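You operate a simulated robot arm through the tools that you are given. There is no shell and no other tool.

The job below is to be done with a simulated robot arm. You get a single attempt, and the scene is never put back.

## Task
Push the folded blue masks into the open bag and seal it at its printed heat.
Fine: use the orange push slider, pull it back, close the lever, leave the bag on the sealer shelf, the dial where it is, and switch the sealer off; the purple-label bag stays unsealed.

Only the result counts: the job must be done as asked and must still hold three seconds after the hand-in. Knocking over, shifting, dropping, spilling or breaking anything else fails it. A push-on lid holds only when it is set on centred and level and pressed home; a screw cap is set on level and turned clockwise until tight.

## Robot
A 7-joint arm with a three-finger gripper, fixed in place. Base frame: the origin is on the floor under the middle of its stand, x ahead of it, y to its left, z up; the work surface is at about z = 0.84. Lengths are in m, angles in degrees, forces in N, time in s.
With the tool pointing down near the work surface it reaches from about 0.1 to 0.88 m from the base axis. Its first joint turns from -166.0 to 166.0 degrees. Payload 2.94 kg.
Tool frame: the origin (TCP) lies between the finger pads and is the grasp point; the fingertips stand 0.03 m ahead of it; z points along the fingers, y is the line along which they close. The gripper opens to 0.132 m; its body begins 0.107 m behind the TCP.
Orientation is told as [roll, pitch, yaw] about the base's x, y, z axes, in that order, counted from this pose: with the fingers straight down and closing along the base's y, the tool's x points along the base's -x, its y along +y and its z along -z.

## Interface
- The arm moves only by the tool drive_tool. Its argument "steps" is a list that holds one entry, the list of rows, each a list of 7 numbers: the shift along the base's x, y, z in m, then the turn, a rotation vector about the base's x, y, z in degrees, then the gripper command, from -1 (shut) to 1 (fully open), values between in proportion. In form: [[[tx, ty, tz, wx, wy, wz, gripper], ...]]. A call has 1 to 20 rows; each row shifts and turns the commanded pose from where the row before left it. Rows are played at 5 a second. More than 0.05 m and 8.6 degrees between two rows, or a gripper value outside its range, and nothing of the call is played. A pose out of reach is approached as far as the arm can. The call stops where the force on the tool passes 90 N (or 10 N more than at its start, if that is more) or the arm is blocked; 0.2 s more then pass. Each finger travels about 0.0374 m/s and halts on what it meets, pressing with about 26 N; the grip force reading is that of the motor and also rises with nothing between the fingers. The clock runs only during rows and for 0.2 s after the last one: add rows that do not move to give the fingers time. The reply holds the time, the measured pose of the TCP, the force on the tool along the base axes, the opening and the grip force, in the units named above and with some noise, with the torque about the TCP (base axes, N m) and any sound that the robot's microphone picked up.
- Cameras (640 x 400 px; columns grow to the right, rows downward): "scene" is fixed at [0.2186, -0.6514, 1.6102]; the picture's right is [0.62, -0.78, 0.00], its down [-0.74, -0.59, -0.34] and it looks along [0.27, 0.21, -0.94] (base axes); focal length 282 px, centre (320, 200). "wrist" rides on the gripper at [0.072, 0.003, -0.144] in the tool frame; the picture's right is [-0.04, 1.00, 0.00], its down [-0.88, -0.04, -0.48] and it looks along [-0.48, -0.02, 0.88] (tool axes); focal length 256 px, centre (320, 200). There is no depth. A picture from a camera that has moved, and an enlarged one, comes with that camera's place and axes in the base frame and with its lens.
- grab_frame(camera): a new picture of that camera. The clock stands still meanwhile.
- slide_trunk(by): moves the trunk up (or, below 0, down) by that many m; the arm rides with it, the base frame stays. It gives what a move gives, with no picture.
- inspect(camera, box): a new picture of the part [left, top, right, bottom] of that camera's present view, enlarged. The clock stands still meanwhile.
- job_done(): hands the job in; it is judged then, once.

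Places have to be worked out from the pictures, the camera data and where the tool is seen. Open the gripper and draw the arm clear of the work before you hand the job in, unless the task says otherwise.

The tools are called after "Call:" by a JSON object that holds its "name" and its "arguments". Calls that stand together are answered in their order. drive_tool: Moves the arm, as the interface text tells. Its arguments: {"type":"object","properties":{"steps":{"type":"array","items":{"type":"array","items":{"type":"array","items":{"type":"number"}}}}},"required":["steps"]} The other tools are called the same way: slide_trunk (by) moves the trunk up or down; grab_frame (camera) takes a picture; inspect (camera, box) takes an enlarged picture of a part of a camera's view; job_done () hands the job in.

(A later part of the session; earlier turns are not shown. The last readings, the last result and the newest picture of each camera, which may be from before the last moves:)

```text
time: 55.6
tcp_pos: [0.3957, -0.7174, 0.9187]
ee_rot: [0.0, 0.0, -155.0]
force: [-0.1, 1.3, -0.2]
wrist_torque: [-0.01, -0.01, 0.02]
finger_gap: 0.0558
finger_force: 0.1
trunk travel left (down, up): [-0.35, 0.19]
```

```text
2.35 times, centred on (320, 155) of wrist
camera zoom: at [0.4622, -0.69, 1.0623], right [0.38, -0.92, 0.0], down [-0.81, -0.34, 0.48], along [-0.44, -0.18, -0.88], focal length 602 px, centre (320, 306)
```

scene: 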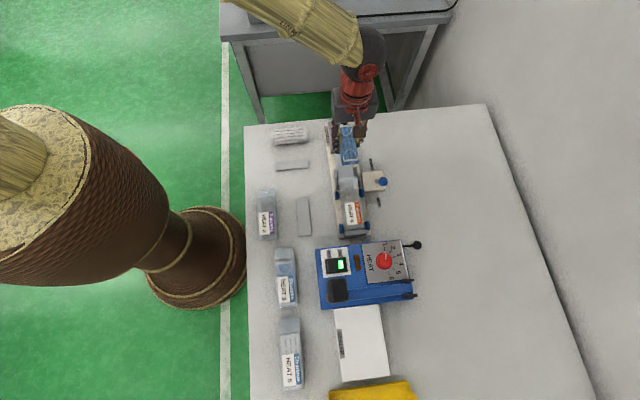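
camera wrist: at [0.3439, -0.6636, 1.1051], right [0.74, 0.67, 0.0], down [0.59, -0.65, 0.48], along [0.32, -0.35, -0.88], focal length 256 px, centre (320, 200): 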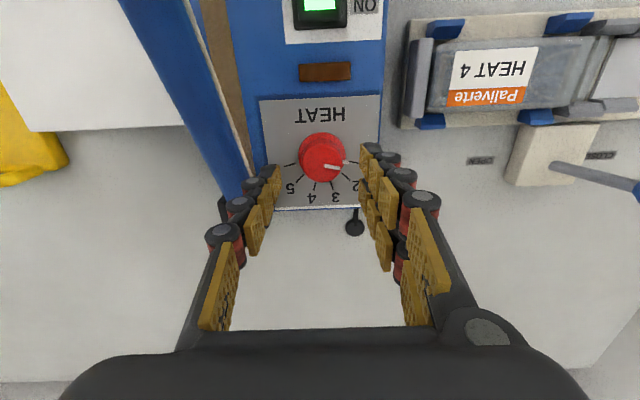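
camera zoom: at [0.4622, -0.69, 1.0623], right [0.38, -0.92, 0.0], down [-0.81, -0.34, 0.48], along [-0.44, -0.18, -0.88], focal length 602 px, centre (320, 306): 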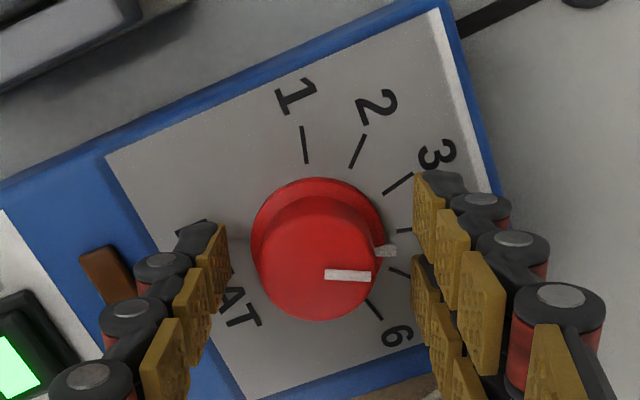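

Now centred. I close, and look at whether the knob shifts on gripping.

Call:
{"name": "drive_tool", "arguments": {"steps": [[[0, 0, 0, 0, 0, 0, -0.3], [0, 0, 0, 0, 0, 0, -0.4], [0, 0, 0, 0, 0, 0, -0.5], [0, 0, 0, 0, 0, 0, -0.6], [0, 0, 0, 0, 0, 0, -0.6], [0, 0, 0, 0, 0, 0, -0.6]]]}}

Call:
{"name": "inspect", "arguments": {"camera": "wrist", "box": [210, 70, 430, 240]}}

```text
time: 57.0
tcp_pos: [0.3948, -0.7158, 0.9208]
ee_rot: [0.0, 0.0, -155.1]
force: [-4.5, 9.1, 11.2]
wrist_torque: [0.52, 0.37, -0.02]
finger_gap: 0.0326
finger_force: 45.2
trunk travel left (down, up): [-0.35, 0.19]
```

```text
2.35 times, centred on (320, 155) of wrist
camera zoom: at [0.4617, -0.689, 1.0644], right [0.38, -0.92, 0.0], down [-0.81, -0.34, 0.48], along [-0.44, -0.18, -0.88], focal length 602 px, centre (320, 306)
```

zoom: 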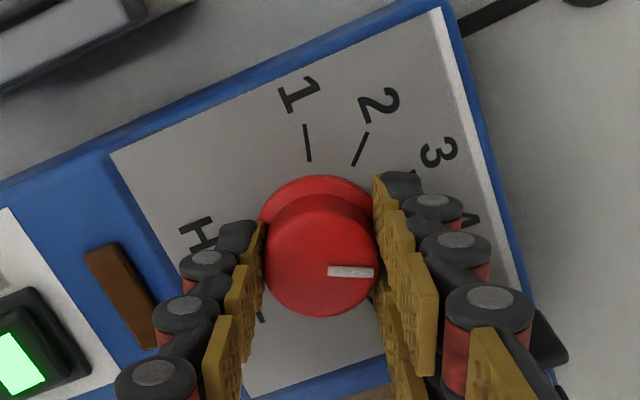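

The grip hardly moved the knob. By the knob line's angle it stands at ~98–99° from mark 1, so I turn back 8.6° counter-clockwise in two small steps.

Call:
{"name": "drive_tool", "arguments": {"steps": [[[0, 0, 0, 0, 0, 4.3, -0.6], [0, 0, 0, 0, 0, 4.3, -0.6], [0, 0, 0, 0, 0, 0, -0.6]]]}}

Call:
{"name": "inspect", "arguments": {"camera": "wrist", "box": [210, 70, 430, 240]}}

```text
time: 57.8
tcp_pos: [0.3964, -0.7173, 0.9212]
ee_rot: [0.1, 0.0, -146.5]
force: [-6.2, 10.1, 16.7]
wrist_torque: [0.69, 0.07, -0.01]
finger_gap: 0.0323
finger_force: 44.9
trunk travel left (down, up): [-0.35, 0.19]
```

```text
2.35 times, centred on (320, 155) of wrist
camera zoom: at [0.4566, -0.6791, 1.0643], right [0.52, -0.86, 0.0], down [-0.75, -0.45, 0.48], along [-0.41, -0.25, -0.88], focal length 602 px, centre (320, 306)
```

zoom: 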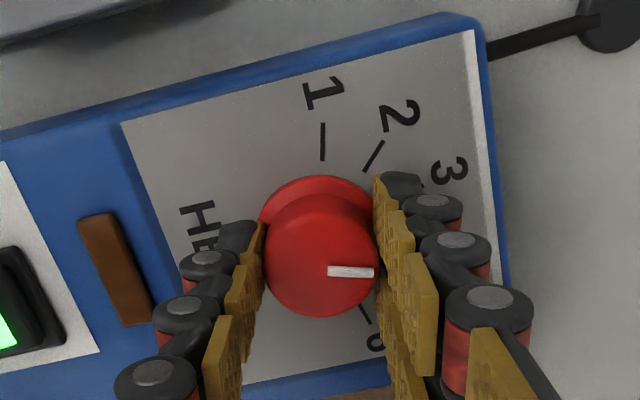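

Rotated. I relieve the small loads (1 mm up, ~1 mm sideways), then open and read the dial.

Call:
{"name": "drive_tool", "arguments": {"steps": [[[-0.0004, 0.0008, 0.001, 0, 0, 0, -0.6], [0, 0, 0, 0, 0, 0, -0.45], [0, 0, 0, 0, 0, 0, -0.3], [0, 0, 0, 0, 0, 0, -0.15], [0, 0, 0, 0, 0, 0, -0.15], [0, 0, 0.02, 0, 0, 0, -0.15], [0, 0, 0.024, 0, 0, 0, -0.15], [0, 0, 0, 0, 0, 6, -0.15], [0, 0, 0, 0, 0, 5.6, -0.15], [0, 0, 0, 0, 0, 0, -0.15]]]}}

Call:
{"name": "inspect", "arguments": {"camera": "wrist", "box": [210, 70, 430, 240]}}

Call:
{"name": "inspect", "arguments": {"camera": "wrist", "box": [280, 100, 390, 220]}}

```text
time: 60.0
tcp_pos: [0.3957, -0.7166, 0.9644]
ee_rot: [-0.1, 0.1, -134.8]
force: [-0.5, -0.1, 0.4]
wrist_torque: [-0.02, 0.01, -0.03]
finger_gap: 0.056
finger_force: 0.2
trunk travel left (down, up): [-0.35, 0.19]
```

```text
2.35 times, centred on (320, 155) of wrist
camera zoom: at [0.4487, -0.6686, 1.107], right [0.68, -0.74, 0.0], down [-0.65, -0.6, 0.48], along [-0.35, -0.32, -0.88], focal length 602 px, centre (320, 306)
```

zoom: 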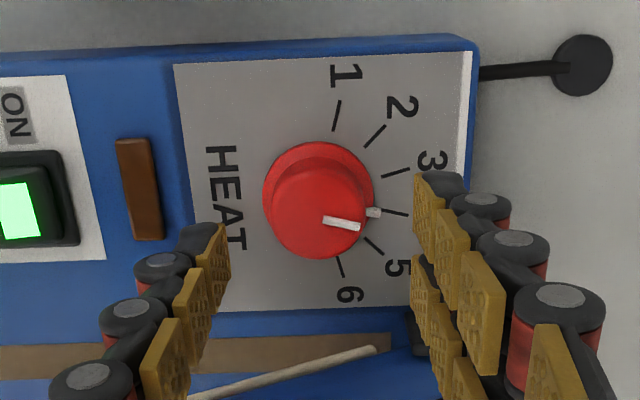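

```text
3.33 times, centred on (335, 160) of wrist
camera zoom: at [0.4487, -0.6686, 1.107], right [0.68, -0.74, 0.0], down [-0.65, -0.6, 0.48], along [-0.35, -0.32, -0.88], focal length 853 px, centre (270, 333)
```

zoom: 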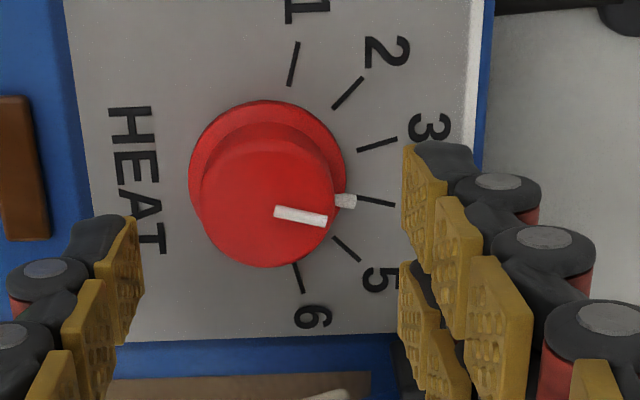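

The pointer is now on tick 4. Next the bag: I rise clear and move above it, turning to +45° so the fingers will close across its width with the camera on the far side from the sealer arm.

Call:
{"name": "drive_tool", "arguments": {"steps": [[[0, 0, 0.04, 0, 0, 0, -0.15], [0, 0, 0.04, 0, 0, 0, -0.15], [0.003, 0.007, 0.01, 0, 0, 8.2, -0.15], [0.003, 0.007, 0.01, 0, 0, 8.2, -0.15], [0.003, 0.007, 0.01, 0, 0, 8.2, 0], [0.003, 0.007, 0, 0, 0, 8.2, 0.1], [0.003, 0.007, 0, 0, 0, 8.2, 0.2], [0.003, 0.007, 0, 0, 0, 8.2, 0.2], [0.003, 0.007, 0, 0, 0, 8.2, 0.2], [0.003, 0.007, 0, 0, 0, 8.2, 0.2], [0.003, 0.007, 0, 0, 0, 8.2, 0.2], [0.003, 0.007, 0, 0, 0, 8.2, 0.2], [0.003, 0.007, 0, 0, 0, 8.0, 0.2], [0, 0, 0, 0, 0, 0, 0.2]]]}}

Call:
{"name": "drive_tool", "arguments": {"steps": [[[0.003, 0.006, 0, 0, 0, 8.2, 0.2], [0.003, 0.006, 0, 0, 0, 8.2, 0.2], [0.003, 0.006, 0, 0, 0, 8.2, 0.2], [0.003, 0.006, 0, 0, 0, 8.2, 0.2], [0.003, 0.006, 0, 0, 0, 8.2, 0.2], [0.003, 0.006, 0, 0, 0, 8.2, 0.2], [0.003, 0.006, 0, 0, 0, 8.2, 0.2], [0.003, 0.006, 0, 0, 0, 8.2, 0.2], [0.003, 0.006, 0, 0, 0, 8.2, 0.2], [0.003, 0.006, 0, 0, 0, 8.2, 0.2], [0.002, 0.006, 0, 0, 0, 8.0, 0.2], [0, 0, 0, 0, 0, 0, 0.2]]]}}

Call:
{"name": "grab_frame", "arguments": {"camera": "wrist"}}

```text
time: 63.0
tcp_pos: [0.4289, -0.64, 1.074]
ee_rot: [0.0, -0.1, -44.7]
force: [0.4, 0.0, 0.9]
wrist_torque: [-0.02, 0.01, -0.02]
finger_gap: 0.0792
finger_force: 0.0
trunk travel left (down, up): [-0.35, 0.19]
```

```text
time: 65.6
tcp_pos: [0.461, -0.5729, 1.074]
ee_rot: [-0.1, 0.1, 45.2]
force: [0.3, 0.2, -0.3]
wrist_torque: [0.01, -0.01, 0.0]
finger_gap: 0.079
finger_force: 0.0
trunk travel left (down, up): [-0.35, 0.19]
```

```text
taken
camera wrist: at [0.4075, -0.6231, 1.2163], right [-0.68, 0.73, 0.0], down [0.65, 0.6, 0.48], along [0.35, 0.32, -0.88], focal length 256 px, centre (320, 200)
```

wrist: 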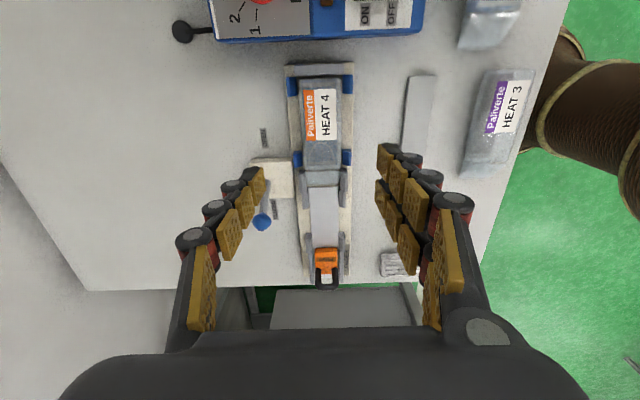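

Before lifting the bag I test, empty and high up, that the drop pose over the sealer shelf is reachable at this yaw, and look at the shelf from there.

Call:
{"name": "drive_tool", "arguments": {"steps": [[[-0.0337, -0.0275, 0.012, 0, 0, 0, 0.2], [-0.0337, -0.0275, 0.012, 0, 0, 0, 0.2], [-0.0337, -0.0275, 0.012, 0, 0, 0, 0.2], [-0.0337, -0.0275, 0.012, 0, 0, 0, 0.2], [-0.0337, -0.0275, 0, 0, 0, 0, 0.2], [-0.0337, -0.0275, 0, 0, 0, 0, 0.2], [-0.0337, -0.0275, 0, 0, 0, 0, 0.2], [0, 0, 0, 0, 0, 0, 0.2]]]}}

Call:
{"name": "grab_frame", "arguments": {"camera": "wrist"}}

Call:
{"name": "grab_frame", "arguments": {"camera": "scene"}}

```text
time: 67.4
tcp_pos: [0.2238, -0.7641, 1.1234]
ee_rot: [0.1, 0.0, 45.1]
force: [0.4, 0.6, 1.0]
wrist_torque: [0.02, 0.03, 0.0]
finger_gap: 0.0792
finger_force: 0.2
trunk travel left (down, up): [-0.35, 0.19]
```

```text
taken
camera wrist: at [0.1708, -0.8139, 1.2667], right [-0.68, 0.74, 0.0], down [0.65, 0.6, 0.48], along [0.35, 0.32, -0.88], focal length 256 px, centre (320, 200)
```

wrist: 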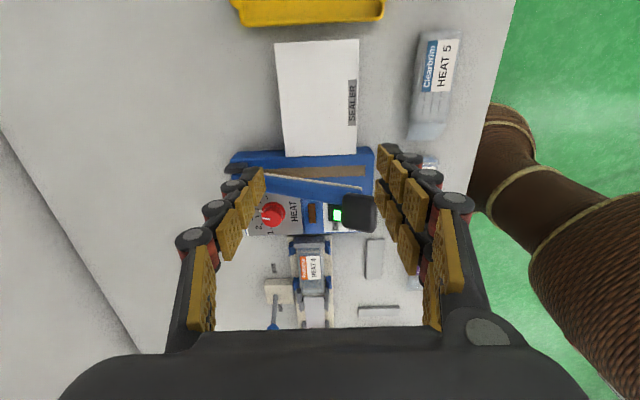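

```text
taken
```

scene: 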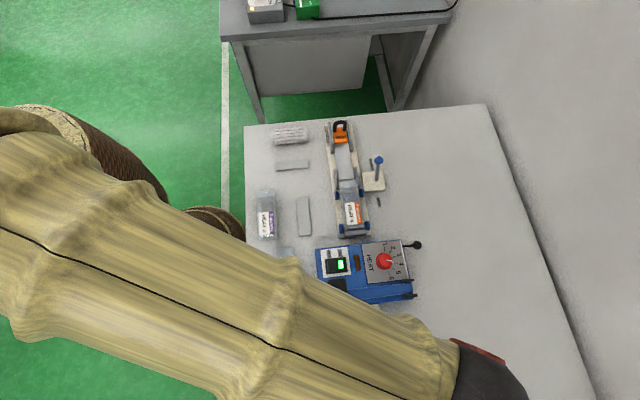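

That pose is reachable. I enlarge the sealer strip and shelf to get their geometry.

Call:
{"name": "inspect", "arguments": {"camera": "wrist", "box": [210, 20, 400, 170]}}

Call:
{"name": "inspect", "arguments": {"camera": "wrist", "box": [215, 130, 395, 250]}}

```text
2.67 times, centred on (305, 95) of wrist
camera zoom: at [0.1708, -0.8139, 1.2667], right [-0.68, 0.74, 0.0], down [0.65, 0.6, 0.48], along [0.35, 0.32, -0.88], focal length 683 px, centre (360, 480)
```

zoom: 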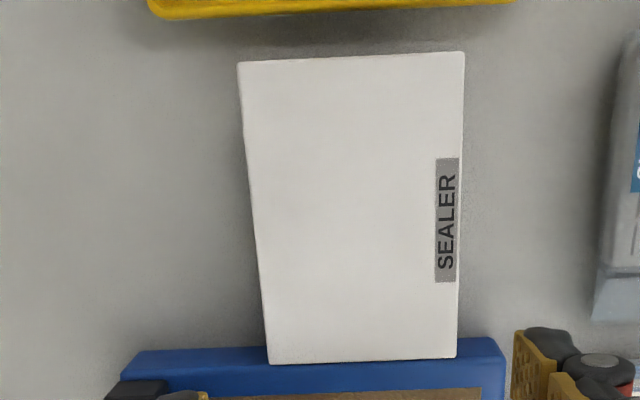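

```text
3.33 times, centred on (305, 190) of wrist
camera zoom: at [0.1708, -0.8139, 1.2667], right [-0.68, 0.74, 0.0], down [0.65, 0.6, 0.48], along [0.35, 0.32, -0.88], focal length 853 px, centre (370, 233)
```

zoom: 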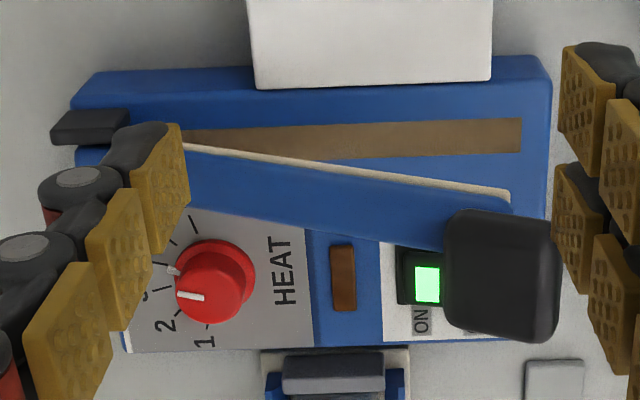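

Strip centre is at r ≈ -0.298 (z ≈ 0.884) and the shelf spans r -0.477…-0.324, s 0.646…0.757 at z ≈ 0.883. I return above the bag and lower to inspect it for grasping.

Call:
{"name": "drive_tool", "arguments": {"steps": [[[0.0337, 0.0275, 0, 0, 0, 0, 0.2], [0.0337, 0.0275, 0, 0, 0, 0, 0.2], [0.0337, 0.0275, 0, 0, 0, 0, 0.2], [0.0337, 0.0275, -0.01, 0, 0, 0, 0.2], [0.0337, 0.0275, -0.02, 0, 0, 0, 0.2], [0.0337, 0.0275, -0.02, 0, 0, 0, 0.2], [0.0337, 0.0275, -0.02, 0, 0, 0, 0.2], [0, 0, -0.04, 0, 0, 0, 0.2], [0, 0, -0.02, 0, 0, 0, 0.2], [0, 0, 0, 0, 0, 0, 0.2]]]}}

Call:
{"name": "grab_frame", "arguments": {"camera": "wrist"}}

Call:
{"name": "inspect", "arguments": {"camera": "wrist", "box": [230, 30, 410, 250]}}

```text
time: 69.6
tcp_pos: [0.4604, -0.575, 0.9898]
ee_rot: [0.0, 0.0, 45.1]
force: [0.0, 1.2, 0.1]
wrist_torque: [0.01, -0.04, 0.03]
finger_gap: 0.0792
finger_force: 0.0
trunk travel left (down, up): [-0.35, 0.19]
```

```text
taken
camera wrist: at [0.4069, -0.6241, 1.1332], right [-0.68, 0.74, 0.0], down [0.65, 0.6, 0.48], along [0.35, 0.32, -0.88], focal length 256 px, centre (320, 200)
```

wrist: 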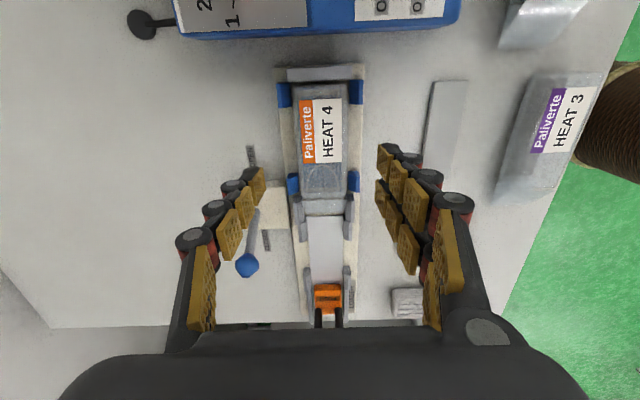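

```text
1.82 times, centred on (320, 140) of wrist
camera zoom: at [0.4069, -0.6241, 1.1332], right [-0.68, 0.74, 0.0], down [0.65, 0.6, 0.48], along [0.35, 0.32, -0.88], focal length 465 px, centre (320, 309)
```

zoom: 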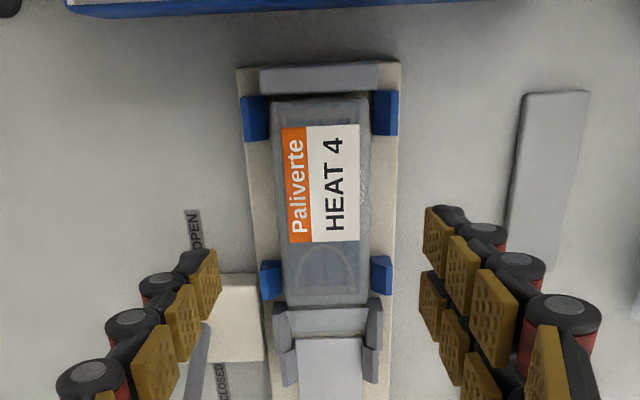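

The bag is centred laterally under the TCP and the gap between the blue clips (r -0.114…-0.048) leaves room for the fingers. I descend beside the bag to just above the base plate.

Call:
{"name": "drive_tool", "arguments": {"steps": [[[0, 0, -0.03, 0, 0, 0, 0.2], [0, 0, -0.03, 0, 0, 0, 0.2], [0, 0, -0.025, 0, 0, 0, 0.15], [0, 0, -0.008, 0, 0, 0, 0.1], [0, 0, -0.004, 0, 0, 0, 0.1], [0, 0, 0, 0, 0, 0, 0.1]]]}}

Call:
{"name": "grab_frame", "arguments": {"camera": "wrist"}}

Call:
{"name": "inspect", "arguments": {"camera": "wrist", "box": [230, 60, 410, 260]}}

```text
time: 71.0
tcp_pos: [0.4602, -0.5731, 0.8949]
ee_rot: [0.1, 0.0, 45.1]
force: [-0.1, 0.6, 1.2]
wrist_torque: [0.04, 0.03, 0.01]
finger_gap: 0.0725
finger_force: 0.0
trunk travel left (down, up): [-0.35, 0.19]
```

```text
taken
camera wrist: at [0.4064, -0.624, 1.0378], right [-0.68, 0.74, 0.0], down [0.65, 0.6, 0.48], along [0.35, 0.32, -0.88], focal length 256 px, centre (320, 200)
```

wrist: 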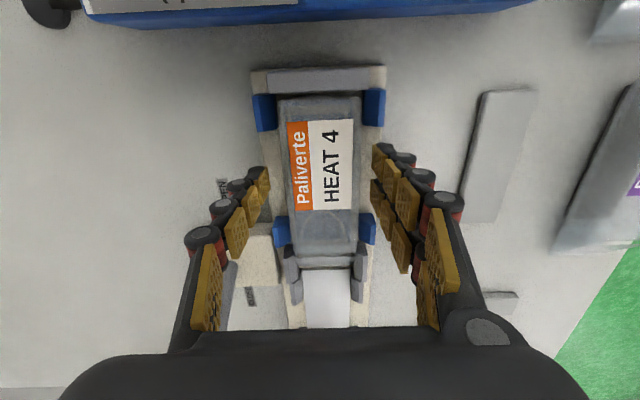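

```text
2.00 times, centred on (320, 160) of wrist
camera zoom: at [0.4064, -0.624, 1.0378], right [-0.68, 0.74, 0.0], down [0.65, 0.6, 0.48], along [0.35, 0.32, -0.88], focal length 512 px, centre (320, 280)
```

zoom: 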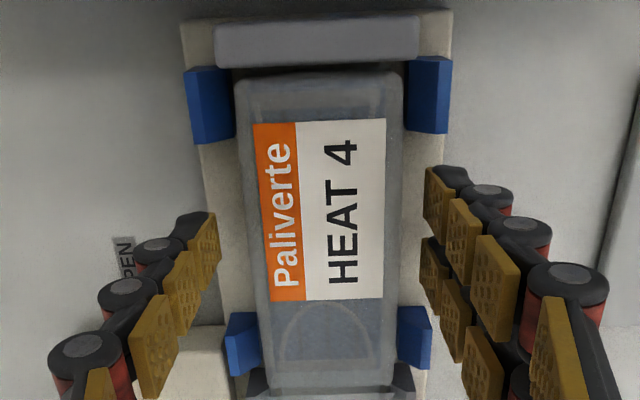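

The fingers fit between the clips. I lower 4 mm and close on the bag.

Call:
{"name": "drive_tool", "arguments": {"steps": [[[0, 0, -0.004, 0, 0, 0, 0.1], [0, 0, 0, 0, 0, 0, -0.05], [0, 0, 0, 0, 0, 0, -0.2], [0, 0, 0, 0, 0, 0, -0.4], [0, 0, 0, 0, 0, 0, -0.4], [0, 0, 0, 0, 0, 0, -0.4], [0, 0, 0, 0, 0, 0, -0.4]]]}}

Call:
{"name": "inspect", "arguments": {"camera": "wrist", "box": [230, 60, 410, 260]}}

```text
time: 72.6
tcp_pos: [0.4598, -0.5746, 0.8906]
ee_rot: [0.0, -0.1, 45.1]
force: [-0.7, 1.0, 0.8]
wrist_torque: [0.06, 0.04, -0.04]
finger_gap: 0.0544
finger_force: 26.0
trunk travel left (down, up): [-0.35, 0.19]
```

```text
2.00 times, centred on (320, 160) of wrist
camera zoom: at [0.4063, -0.6238, 1.0335], right [-0.68, 0.74, 0.0], down [0.65, 0.6, 0.48], along [0.35, 0.32, -0.88], focal length 512 px, centre (320, 280)
```

zoom: 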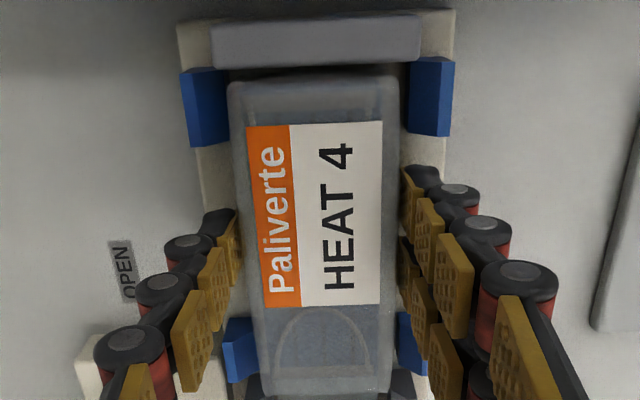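

The bag is gripped (54 mm, 26 N). I lift slowly and check that the bag comes up level and free of the clips.

Call:
{"name": "drive_tool", "arguments": {"steps": [[[0, 0, 0.006, 0, 0, 0, -0.4], [0, 0, 0.01, 0, 0, 0, -0.4], [0, 0, 0.015, 0, 0, 0, -0.4], [0, 0, 0.02, 0, 0, 0, -0.4], [0, 0, 0.03, 0, 0, 0, -0.4], [0, 0, 0, 0, 0, 0, -0.4]]]}}

Call:
{"name": "grab_frame", "arguments": {"camera": "wrist"}}

Call:
{"name": "inspect", "arguments": {"camera": "scene", "box": [300, 110, 420, 260]}}

```text
time: 74.0
tcp_pos: [0.4619, -0.5761, 0.9718]
ee_rot: [-0.1, 0.0, 45.1]
force: [0.6, 0.7, -0.3]
wrist_torque: [-0.01, 0.01, 0.03]
finger_gap: 0.0546
finger_force: 25.7
trunk travel left (down, up): [-0.35, 0.19]
```

```text
taken
camera wrist: at [0.4084, -0.6255, 1.1143], right [-0.68, 0.74, 0.0], down [0.65, 0.6, 0.48], along [0.35, 0.32, -0.88], focal length 256 px, centre (320, 200)
```

wrist: 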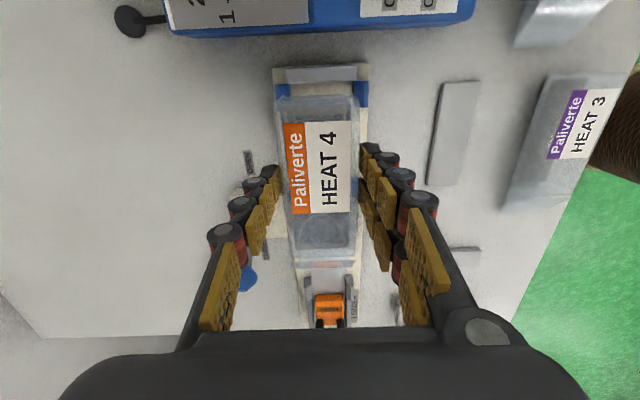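

```text
2.67 times, centred on (360, 185) of scene
camera zoom: at [0.2186, -0.6514, 1.6102], right [0.62, -0.78, 0.0], down [-0.74, -0.59, -0.34], along [0.27, 0.21, -0.94], focal length 753 px, centre (213, 240)
```

zoom: 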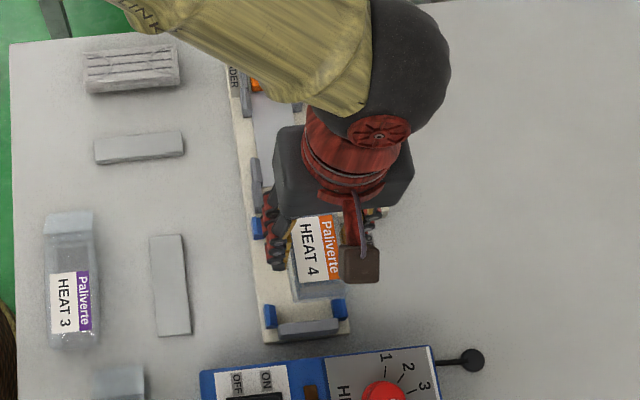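

The bag is up and level. I check that the masks are inside and nothing was left in the cradle.

Call:
{"name": "inspect", "arguments": {"camera": "wrist", "box": [250, 60, 390, 290]}}

Call:
{"name": "inspect", "arguments": {"camera": "wrist", "box": [270, 80, 370, 180]}}

```text
1.74 times, centred on (320, 175) of wrist
camera zoom: at [0.4084, -0.6255, 1.1143], right [-0.68, 0.74, 0.0], down [0.65, 0.6, 0.48], along [0.35, 0.32, -0.88], focal length 445 px, centre (320, 244)
```

zoom: 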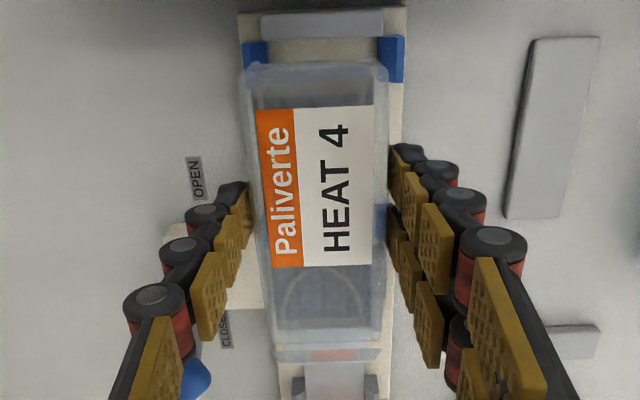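

```text
4.00 times, centred on (320, 130) of wrist
camera zoom: at [0.4084, -0.6255, 1.1143], right [-0.68, 0.74, 0.0], down [0.65, 0.6, 0.48], along [0.35, 0.32, -0.88], focal length 1024 px, centre (320, 480)
```

zoom: 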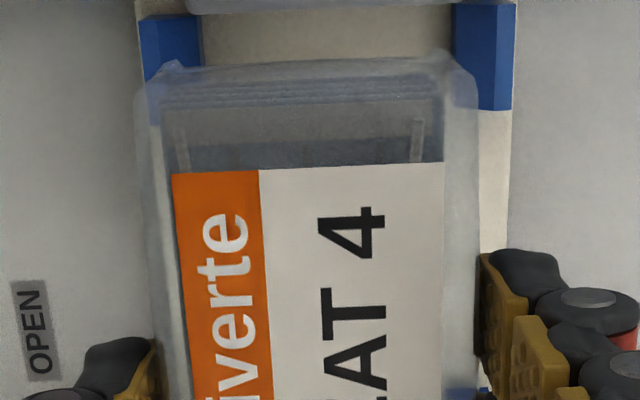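

The masks are inside. I zoom on the mouth end of the bag to measure its flap relative to the gripper.

Call:
{"name": "inspect", "arguments": {"camera": "wrist", "box": [280, 215, 370, 300]}}

Call:
{"name": "inspect", "arguments": {"camera": "scene", "box": [340, 120, 380, 240]}}

```text
4.71 times, centred on (325, 258) of wrist
camera zoom: at [0.4084, -0.6255, 1.1143], right [-0.68, 0.74, 0.0], down [0.65, 0.6, 0.48], along [0.35, 0.32, -0.88], focal length 1205 px, centre (296, -71)
```

zoom: 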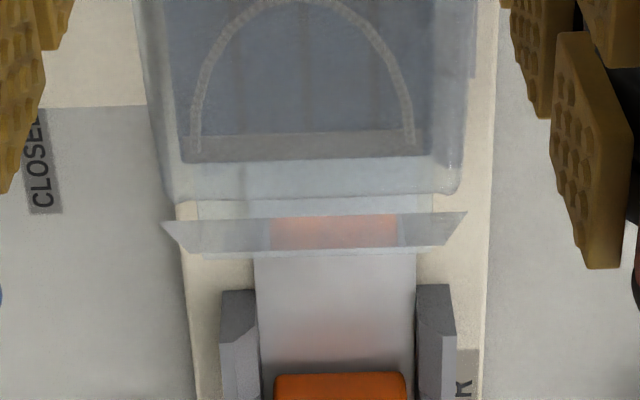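

```text
3.33 times, centred on (360, 180) of scene
camera zoom: at [0.2186, -0.6514, 1.6102], right [0.62, -0.78, 0.0], down [-0.74, -0.59, -0.34], along [0.27, 0.21, -0.94], focal length 941 px, centre (187, 267)
```

zoom: 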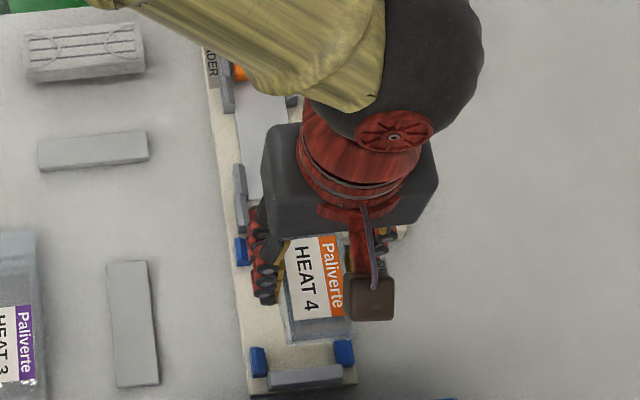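

Measured from the TCP, the body ends ~65 mm and the mouth ~98 mm toward +p, so the strip should fall ~85 mm ahead: target TCP r ≈ -0.383, s ≈ 0.695. I carry the bag high over the sealer to a point behind the arm first.

Call:
{"name": "drive_tool", "arguments": {"steps": [[[0, 0, 0.04, 0, 0, 0, -0.4], [0, 0, 0.04, 0, 0, 0, -0.4], [0, 0, 0.028, 0, 0, 0, -0.4], [-0.0269, -0.0218, 0, 0, 0, 0, -0.4], [-0.0269, -0.0218, 0, 0, 0, 0, -0.4], [-0.0269, -0.0218, 0, 0, 0, 0, -0.4], [-0.0269, -0.0218, 0, 0, 0, 0, -0.4], [-0.0269, -0.0218, 0, 0, 0, 0, -0.4], [-0.0269, -0.0218, 0, 0, 0, 0, -0.4], [-0.0269, -0.0218, 0, 0, 0, 0, -0.4], [-0.0269, -0.0218, 0, 0, 0, 0, -0.4], [-0.0269, -0.0219, 0, 0, 0, 0, -0.4], [-0.0273, -0.0222, 0, 0, 0, 0, -0.4], [0, 0, 0, 0, 0, 0, -0.4]]]}}

Call:
{"name": "grab_frame", "arguments": {"camera": "wrist"}}

Call:
{"name": "inspect", "arguments": {"camera": "wrist", "box": [230, 60, 410, 270]}}

```text
time: 77.0
tcp_pos: [0.1918, -0.7922, 1.081]
ee_rot: [0.0, 0.0, 45.1]
force: [-0.1, 0.5, -0.7]
wrist_torque: [-0.04, -0.02, 0.0]
finger_gap: 0.0546
finger_force: 25.7
trunk travel left (down, up): [-0.35, 0.19]
```

```text
taken
camera wrist: at [0.1392, -0.8428, 1.2246], right [-0.68, 0.74, 0.0], down [0.65, 0.6, 0.48], along [0.35, 0.32, -0.88], focal length 256 px, centre (320, 200)
```

wrist: 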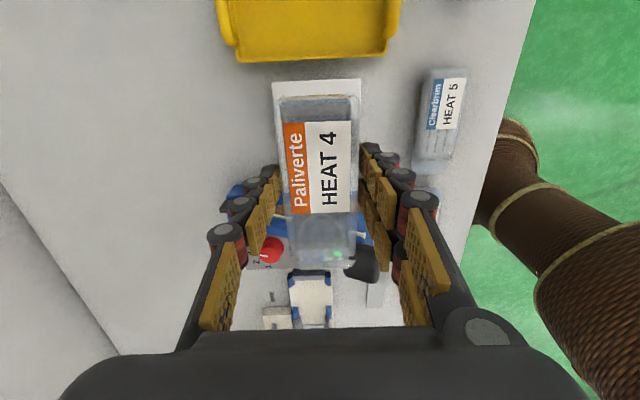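

```text
1.90 times, centred on (320, 165) of wrist
camera zoom: at [0.1392, -0.8428, 1.2246], right [-0.68, 0.74, 0.0], down [0.65, 0.6, 0.48], along [0.35, 0.32, -0.88], focal length 488 px, centre (320, 267)
```

zoom: 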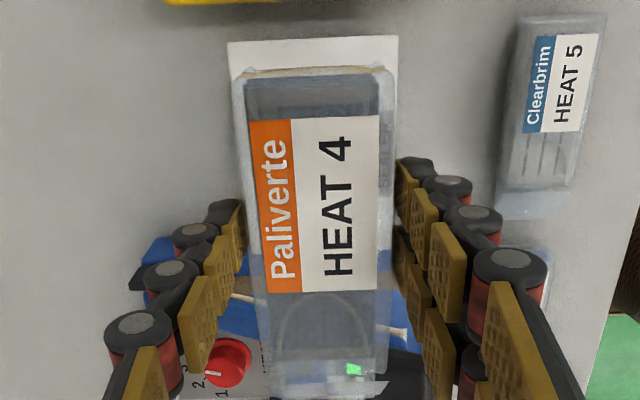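

The bag is behind the arm (its mouth ~15 mm short of it). I lower it to ~12 mm above the shelf and look.

Call:
{"name": "drive_tool", "arguments": {"steps": [[[0, 0, -0.04, 0, 0, 0, -0.4], [0, 0, -0.04, 0, 0, 0, -0.4], [0, 0, -0.03, 0, 0, 0, -0.4], [0, 0, -0.025, 0, 0, 0, -0.4], [0, 0, -0.015, 0, 0, 0, -0.4], [0, 0, 0, 0, 0, 0, -0.4]]]}}

Call:
{"name": "grab_frame", "arguments": {"camera": "wrist"}}

Call:
{"name": "inspect", "arguments": {"camera": "wrist", "box": [230, 60, 410, 300]}}

Call:
{"name": "inspect", "arguments": {"camera": "scene", "box": [290, 220, 430, 400]}}

```text
time: 78.4
tcp_pos: [0.1907, -0.7917, 0.9296]
ee_rot: [-0.1, 0.0, 45.0]
force: [0.4, 0.0, -1.1]
wrist_torque: [0.0, 0.0, 0.01]
finger_gap: 0.0544
finger_force: 25.7
trunk travel left (down, up): [-0.35, 0.19]
```

```text
taken
camera wrist: at [0.1368, -0.8421, 1.0723], right [-0.68, 0.74, 0.0], down [0.65, 0.6, 0.48], along [0.35, 0.32, -0.88], focal length 256 px, centre (320, 200)
```

wrist: 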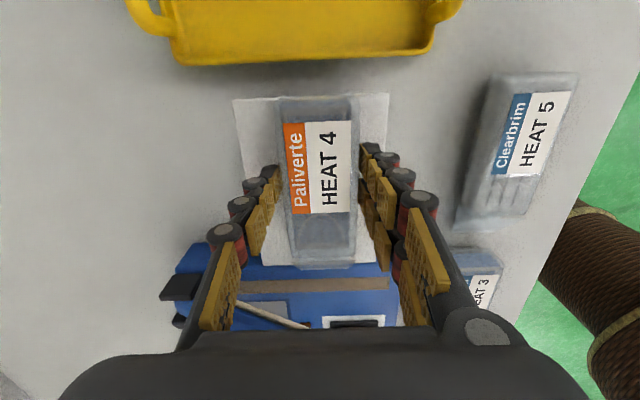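

```text
1.67 times, centred on (320, 180) of wrist
camera zoom: at [0.1368, -0.8421, 1.0723], right [-0.68, 0.74, 0.0], down [0.65, 0.6, 0.48], along [0.35, 0.32, -0.88], focal length 427 px, centre (320, 233)
```

zoom: 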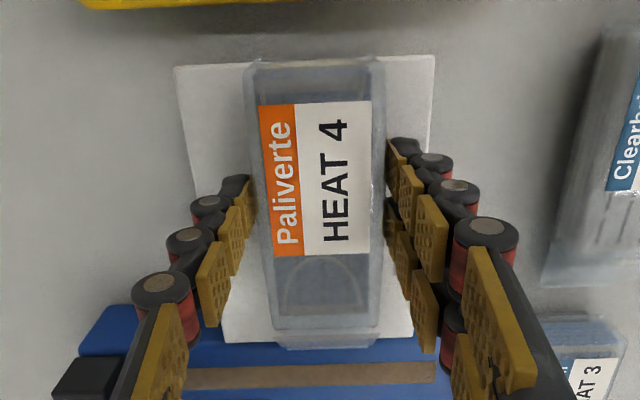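

```text
2.22 times, centred on (360, 310) of scene
camera zoom: at [0.2186, -0.6514, 1.6102], right [0.62, -0.78, 0.0], down [-0.74, -0.59, -0.34], along [0.27, 0.21, -0.94], focal length 627 px, centre (231, -44)
```

zoom: 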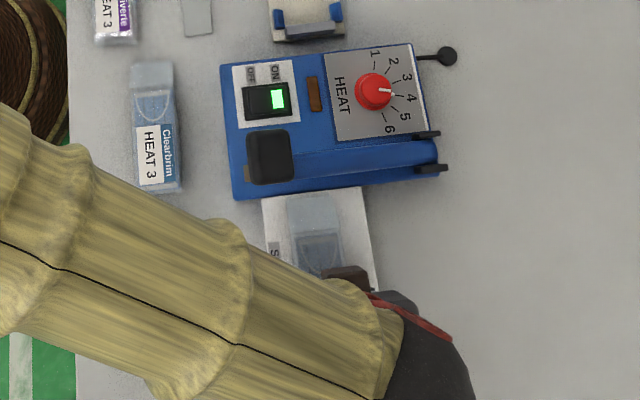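

The bag hangs just above the shelf with its mouth facing the strip under the raised arm. I slide it 42 mm toward the strip.

Call:
{"name": "drive_tool", "arguments": {"steps": [[[0.006, 0.006, 0, 0, 0, 0, -0.4], [0.006, 0.006, 0, 0, 0, 0, -0.4], [0.006, 0.006, 0, 0, 0, 0, -0.4], [0.006, 0.006, 0, 0, 0, 0, -0.4], [0.0057, 0.0057, 0, 0, 0, 0, -0.4], [0, 0, 0, 0, 0, 0, -0.4]]]}}

Call:
{"name": "inspect", "arguments": {"camera": "wrist", "box": [230, 100, 410, 300]}}

Call:
{"name": "inspect", "arguments": {"camera": "scene", "box": [310, 230, 410, 350]}}

```text
time: 79.8
tcp_pos: [0.2212, -0.764, 0.9298]
ee_rot: [0.1, 0.0, 45.1]
force: [-0.7, -0.3, 0.9]
wrist_torque: [0.0, 0.01, 0.01]
finger_gap: 0.0545
finger_force: 26.2
trunk travel left (down, up): [-0.35, 0.19]
```

```text
2.00 times, centred on (320, 200) of wrist
camera zoom: at [0.1674, -0.8124, 1.073], right [-0.68, 0.74, 0.0], down [0.65, 0.6, 0.48], along [0.35, 0.32, -0.88], focal length 512 px, centre (320, 200)
```

zoom: 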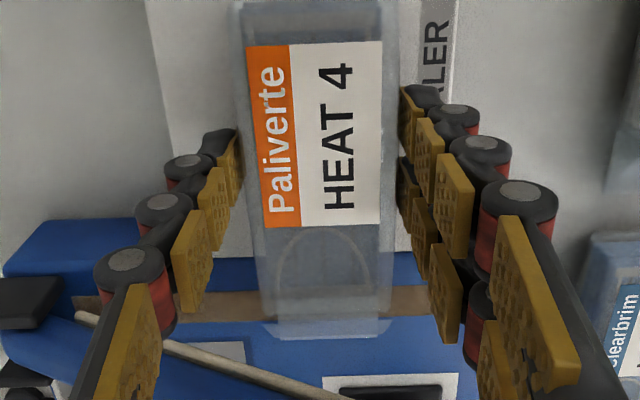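

```text
3.33 times, centred on (360, 290) of scene
camera zoom: at [0.2186, -0.6514, 1.6102], right [0.62, -0.78, 0.0], down [-0.74, -0.59, -0.34], along [0.27, 0.21, -0.94], focal length 941 px, centre (187, -100)
```

zoom: 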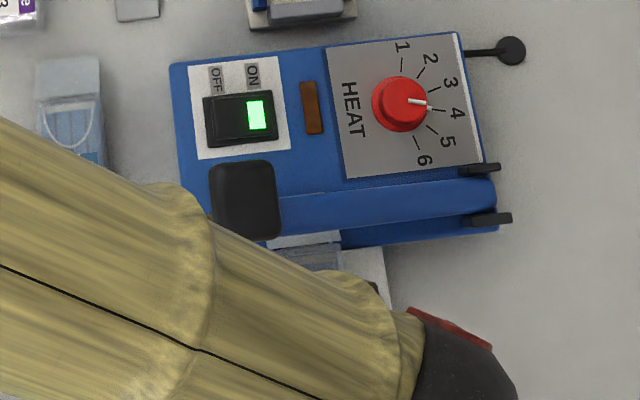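

The strip (r ≈ -0.2995) lies under the flap (mouth ≈ -0.287, body end ≈ -0.319). I advance 1 mm and lower in small steps until the bag rests on the shelf.

Call:
{"name": "drive_tool", "arguments": {"steps": [[[0.0007, 0.0007, -0.004, 0, 0, 0, -0.4], [0, 0, -0.003, 0, 0, 0, -0.4], [0, 0, -0.002, 0, 0, 0, -0.4], [0, 0, 0, 0, 0, 0, -0.4]]]}}

```text
time: 80.8
tcp_pos: [0.2212, -0.762, 0.9222]
ee_rot: [-0.1, 0.0, 45.0]
force: [-0.3, 4.0, 10.6]
wrist_torque: [0.42, -0.21, 0.13]
finger_gap: 0.0547
finger_force: 26.1
trunk travel left (down, up): [-0.35, 0.19]
```

Contact with ~10 N slightly toward the mouth end. I look at how the bag sits before releasing.

Call:
{"name": "inspect", "arguments": {"camera": "wrist", "box": [230, 100, 410, 300]}}

Call:
{"name": "inspect", "arguments": {"camera": "wrist", "box": [270, 210, 380, 300]}}

```text
2.00 times, centred on (320, 200) of wrist
camera zoom: at [0.1678, -0.8114, 1.0664], right [-0.68, 0.74, 0.0], down [0.65, 0.6, 0.48], along [0.35, 0.32, -0.88], focal length 512 px, centre (320, 200)
```

zoom: 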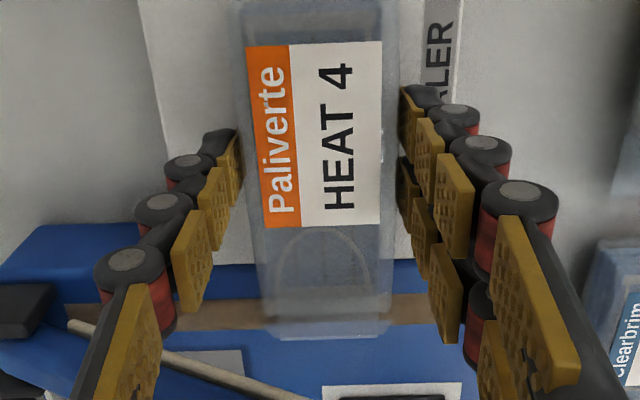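

```text
4.44 times, centred on (325, 255) of wrist
camera zoom: at [0.1678, -0.8114, 1.0664], right [-0.68, 0.74, 0.0], down [0.65, 0.6, 0.48], along [0.35, 0.32, -0.88], focal length 1138 px, centre (298, -44)
```

zoom: 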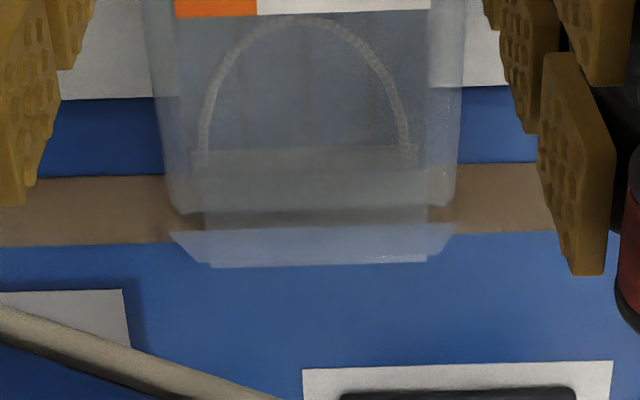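

The flap's neck and lips straddle the strip (strip r -0.306…-0.287, mouth ≈ -0.284, mask end ≈ -0.321), which is what I want. I release the bag gently.

Call:
{"name": "drive_tool", "arguments": {"steps": [[[0, 0, -0.0005, 0, 0, 0, -0.3], [0, 0, 0, 0, 0, 0, -0.15], [0, 0, 0, 0, 0, 0, 0], [0, 0, 0, 0, 0, 0, 0.05], [0, 0, 0, 0, 0, 0, 0.05]]]}}

Call:
{"name": "inspect", "arguments": {"camera": "wrist", "box": [230, 100, 410, 300]}}

Call:
{"name": "inspect", "arguments": {"camera": "wrist", "box": [270, 210, 380, 300]}}

```text
time: 82.0
tcp_pos: [0.2219, -0.7625, 0.9198]
ee_rot: [0.0, 0.0, 45.1]
force: [0.7, -0.7, 0.6]
wrist_torque: [-0.02, 0.0, -0.02]
finger_gap: 0.0694
finger_force: 0.0
trunk travel left (down, up): [-0.35, 0.19]
```

```text
2.00 times, centred on (320, 200) of wrist
camera zoom: at [0.1678, -0.8114, 1.0637], right [-0.68, 0.74, 0.0], down [0.65, 0.6, 0.48], along [0.35, 0.32, -0.88], focal length 512 px, centre (320, 200)
```

zoom: 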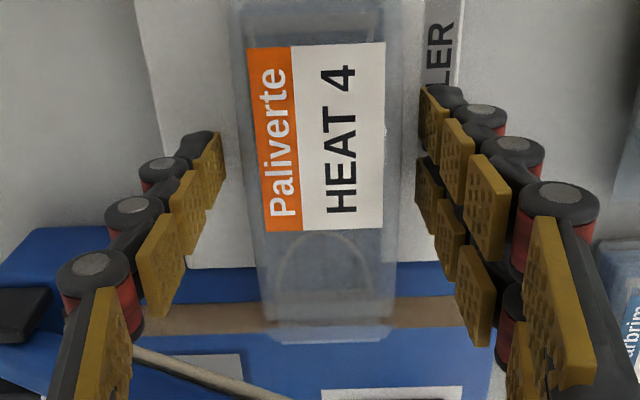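

```text
4.44 times, centred on (325, 255) of wrist
camera zoom: at [0.1678, -0.8114, 1.0637], right [-0.68, 0.74, 0.0], down [0.65, 0.6, 0.48], along [0.35, 0.32, -0.88], focal length 1138 px, centre (298, -44)
```

zoom: 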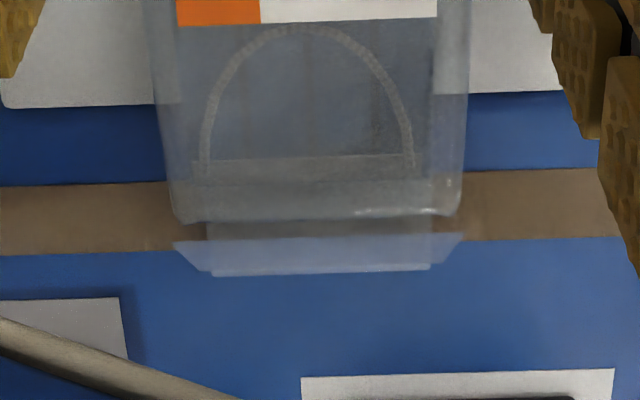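

The bag rests flat with its flap across the strip. I raise the gripper straight up, close it, and look at the handle from above.

Call:
{"name": "drive_tool", "arguments": {"steps": [[[0, 0, 0.02, 0, 0, 0, 0.05], [0, 0, 0.04, 0, 0, 0, 0.05], [0, 0, 0.04, 0, 0, 0, 0.05], [0, 0, 0.04, 0, 0, 0, 0.05], [0, 0, 0.04, 0, 0, 0, -0.3], [0, 0, 0, 0, 0, 0, -1], [0, 0, 0, 0, 0, 0, -1], [0, 0, 0, 0, 0, 0, -1]]]}}

Call:
{"name": "grab_frame", "arguments": {"camera": "wrist"}}

Call:
{"name": "inspect", "arguments": {"camera": "wrist", "box": [230, 60, 400, 240]}}

```text
time: 83.8
tcp_pos: [0.2212, -0.7594, 1.103]
ee_rot: [0.0, 0.0, 45.0]
force: [0.4, 0.2, 0.0]
wrist_torque: [0.02, 0.01, 0.02]
finger_gap: 0.0007
finger_force: 1.8
trunk travel left (down, up): [-0.35, 0.19]
```

```text
taken
camera wrist: at [0.1675, -0.8097, 1.2459], right [-0.68, 0.74, 0.0], down [0.65, 0.6, 0.48], along [0.35, 0.32, -0.88], focal length 256 px, centre (320, 200)
```

wrist: 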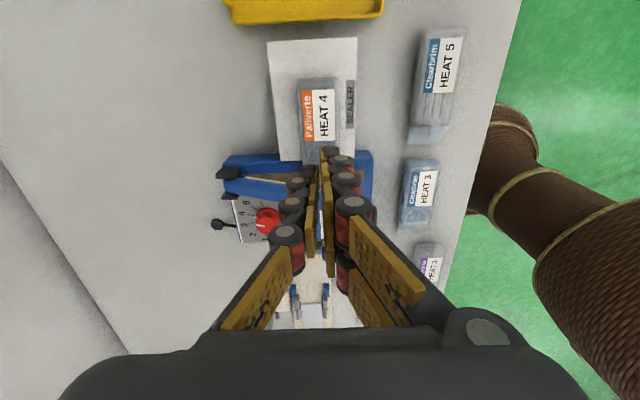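

```text
2.22 times, centred on (315, 150) of wrist
camera zoom: at [0.1675, -0.8097, 1.2459], right [-0.68, 0.74, 0.0], down [0.65, 0.6, 0.48], along [0.35, 0.32, -0.88], focal length 569 px, centre (331, 311)
```

zoom: 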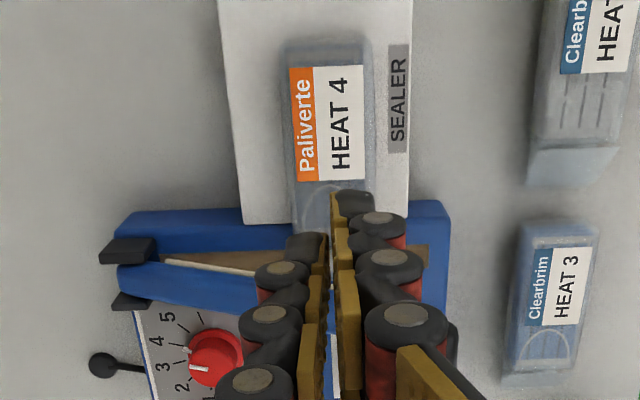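

Good view of the bag in place. I turn to -45° and move above the sealer handle to locate it accurately.

Call:
{"name": "drive_tool", "arguments": {"steps": [[[0, 0, 0.02, 0, 0, -8.2, -1], [0, 0, 0.02, 0, 0, -8.2, -1], [0, 0, 0.02, 0, 0, -8.2, -1], [0.005, 0.012, 0, 0, 0, -8.2, -1], [0.005, 0.012, 0, 0, 0, -8.2, -1], [0.005, 0.012, 0, 0, 0, -8.2, -1], [0.005, 0.012, 0, 0, 0, -8.2, -1], [0.005, 0.012, 0, 0, 0, -8.2, -1], [0.005, 0.012, 0, 0, 0, -8.2, -1], [0.005, 0.012, 0, 0, 0, -8.2, -1], [0.0035, 0.0115, 0, 0, 0, -8, -1], [0, 0, 0, 0, 0, 0, -1]]]}}

Call:
{"name": "grab_frame", "arguments": {"camera": "wrist"}}

Call:
{"name": "inspect", "arguments": {"camera": "wrist", "box": [200, 40, 430, 220]}}

```text
time: 86.4
tcp_pos: [0.2601, -0.6666, 1.1611]
ee_rot: [0.0, 0.0, -45.0]
force: [0.6, 0.4, -1.3]
wrist_torque: [0.04, -0.02, 0.0]
finger_gap: 0.0
finger_force: 25.8
trunk travel left (down, up): [-0.35, 0.19]
```

```text
taken
camera wrist: at [0.2109, -0.6146, 1.303], right [0.74, 0.68, 0.0], down [0.59, -0.65, 0.48], along [0.32, -0.35, -0.88], focal length 256 px, centre (320, 200)
```

wrist: 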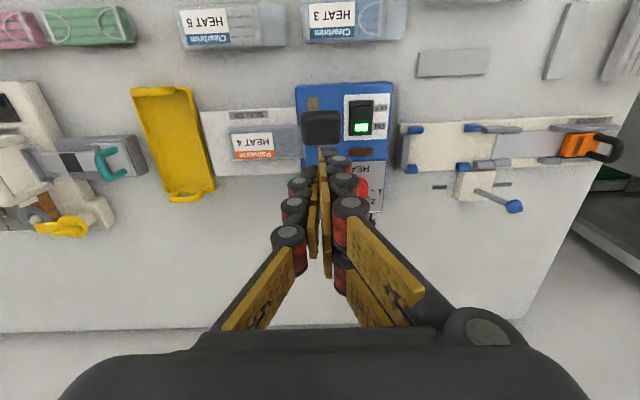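

```text
2.22 times, centred on (315, 130) of wrist
camera zoom: at [0.2109, -0.6146, 1.303], right [0.74, 0.68, 0.0], down [0.59, -0.65, 0.48], along [0.32, -0.35, -0.88], focal length 569 px, centre (331, 356)
```

zoom: 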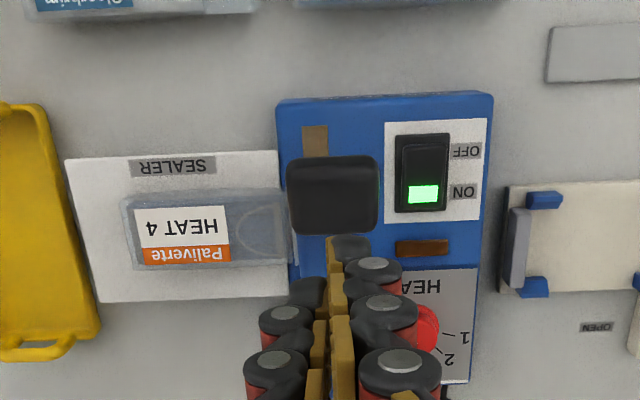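

The handle's top is near (0.260, -0.666, 0.98), directly below the closed fingertips. I descend to just above it.

Call:
{"name": "drive_tool", "arguments": {"steps": [[[0, 0, -0.04, 0, 0, 0, -1], [0, 0, -0.04, 0, 0, 0, -1], [0, 0, -0.04, 0, 0, 0, -1], [0, 0, -0.015, 0, 0, 0, -1], [0, 0, 0, 0, 0, 0, -1]]]}}

Call:
{"name": "grab_frame", "arguments": {"camera": "wrist"}}

Call:
{"name": "inspect", "arguments": {"camera": "wrist", "box": [200, 60, 440, 260]}}

```text
time: 87.6
tcp_pos: [0.2605, -0.6663, 1.0254]
ee_rot: [0.0, 0.0, -44.9]
force: [0.0, -1.2, 0.3]
wrist_torque: [-0.02, 0.0, -0.02]
finger_gap: 0.0
finger_force: 25.9
trunk travel left (down, up): [-0.35, 0.19]
```

```text
taken
camera wrist: at [0.2106, -0.6136, 1.1689], right [0.74, 0.68, 0.0], down [0.6, -0.65, 0.48], along [0.32, -0.35, -0.88], focal length 256 px, centre (320, 200)
```

wrist: 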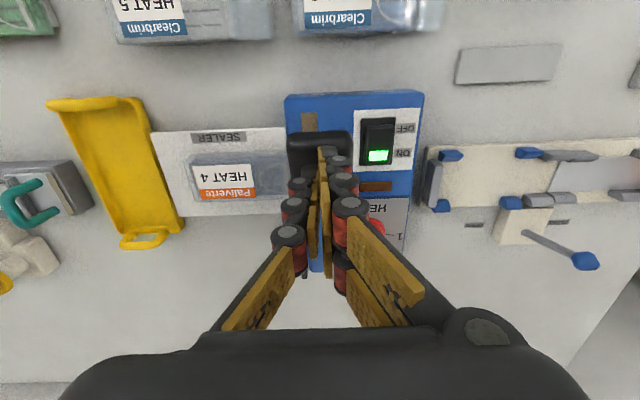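

```text
2.00 times, centred on (320, 160) of wrist
camera zoom: at [0.2106, -0.6136, 1.1689], right [0.74, 0.68, 0.0], down [0.6, -0.65, 0.48], along [0.32, -0.35, -0.88], focal length 512 px, centre (320, 280)
```

zoom: 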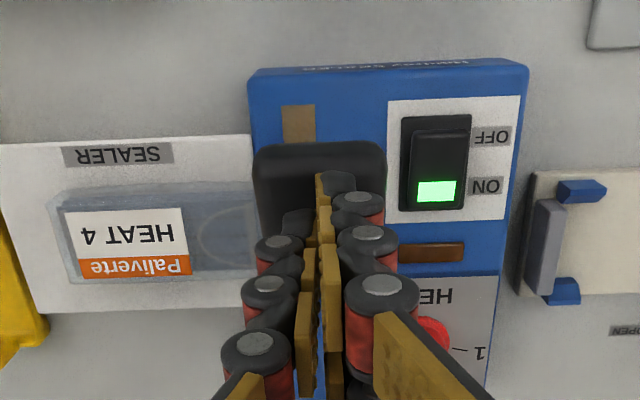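

The fingertips are over the handle's top. I start pressing down gently to find contact.

Call:
{"name": "drive_tool", "arguments": {"steps": [[[0, 0, -0.006, 0, 0, 0, -1], [0, 0, -0.006, 0, 0, 0, -1], [-0.001, 0.001, -0.005, 0, 0, 0, -1], [-0.001, 0.001, -0.005, 0, 0, 0, -1], [0, 0, 0, 0, 0, 0, -1]]]}}

Call:
{"name": "inspect", "arguments": {"camera": "wrist", "box": [200, 60, 440, 260]}}

```text
time: 88.8
tcp_pos: [0.2586, -0.6641, 1.0038]
ee_rot: [0.0, 0.0, -44.9]
force: [-0.4, -1.2, 0.1]
wrist_torque: [0.04, 0.02, 0.01]
finger_gap: 0.0
finger_force: 26.4
trunk travel left (down, up): [-0.35, 0.19]
```

```text
2.00 times, centred on (320, 160) of wrist
camera zoom: at [0.2087, -0.6122, 1.1467], right [0.74, 0.68, 0.0], down [0.6, -0.65, 0.48], along [0.32, -0.35, -0.88], focal length 512 px, centre (320, 280)
```

zoom: 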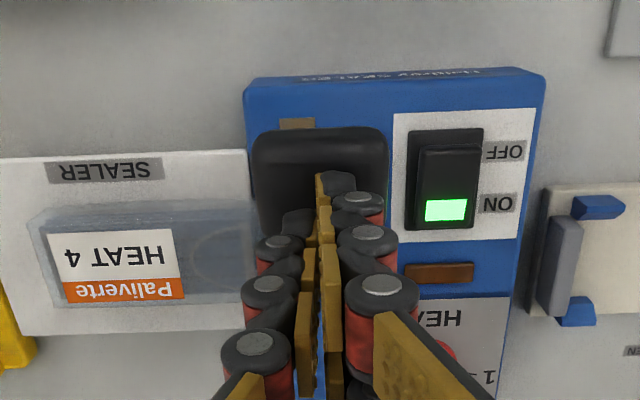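

No contact yet at tip height 0.974. I continue down in small steps.

Call:
{"name": "drive_tool", "arguments": {"steps": [[[-0.001, 0.001, -0.005, 0, 0, 0, -1], [-0.001, 0.001, -0.005, 0, 0, 0, -1], [0, 0, 0, 0, 0, 0, -1]]]}}

Call:
{"name": "inspect", "arguments": {"camera": "wrist", "box": [200, 60, 440, 260]}}

```text
time: 89.6
tcp_pos: [0.2554, -0.6626, 0.9932]
ee_rot: [0.1, 0.0, -44.9]
force: [0.8, 1.0, 1.8]
wrist_torque: [-0.01, 0.0, -0.01]
finger_gap: 0.0
finger_force: 25.3
trunk travel left (down, up): [-0.35, 0.19]
```

```text
2.00 times, centred on (320, 160) of wrist
camera zoom: at [0.2064, -0.6098, 1.1365], right [0.74, 0.68, 0.0], down [0.6, -0.65, 0.48], along [0.32, -0.35, -0.88], focal length 512 px, centre (320, 280)
```

zoom: 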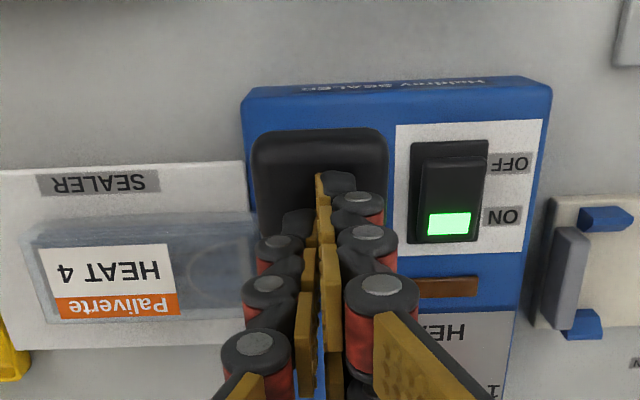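

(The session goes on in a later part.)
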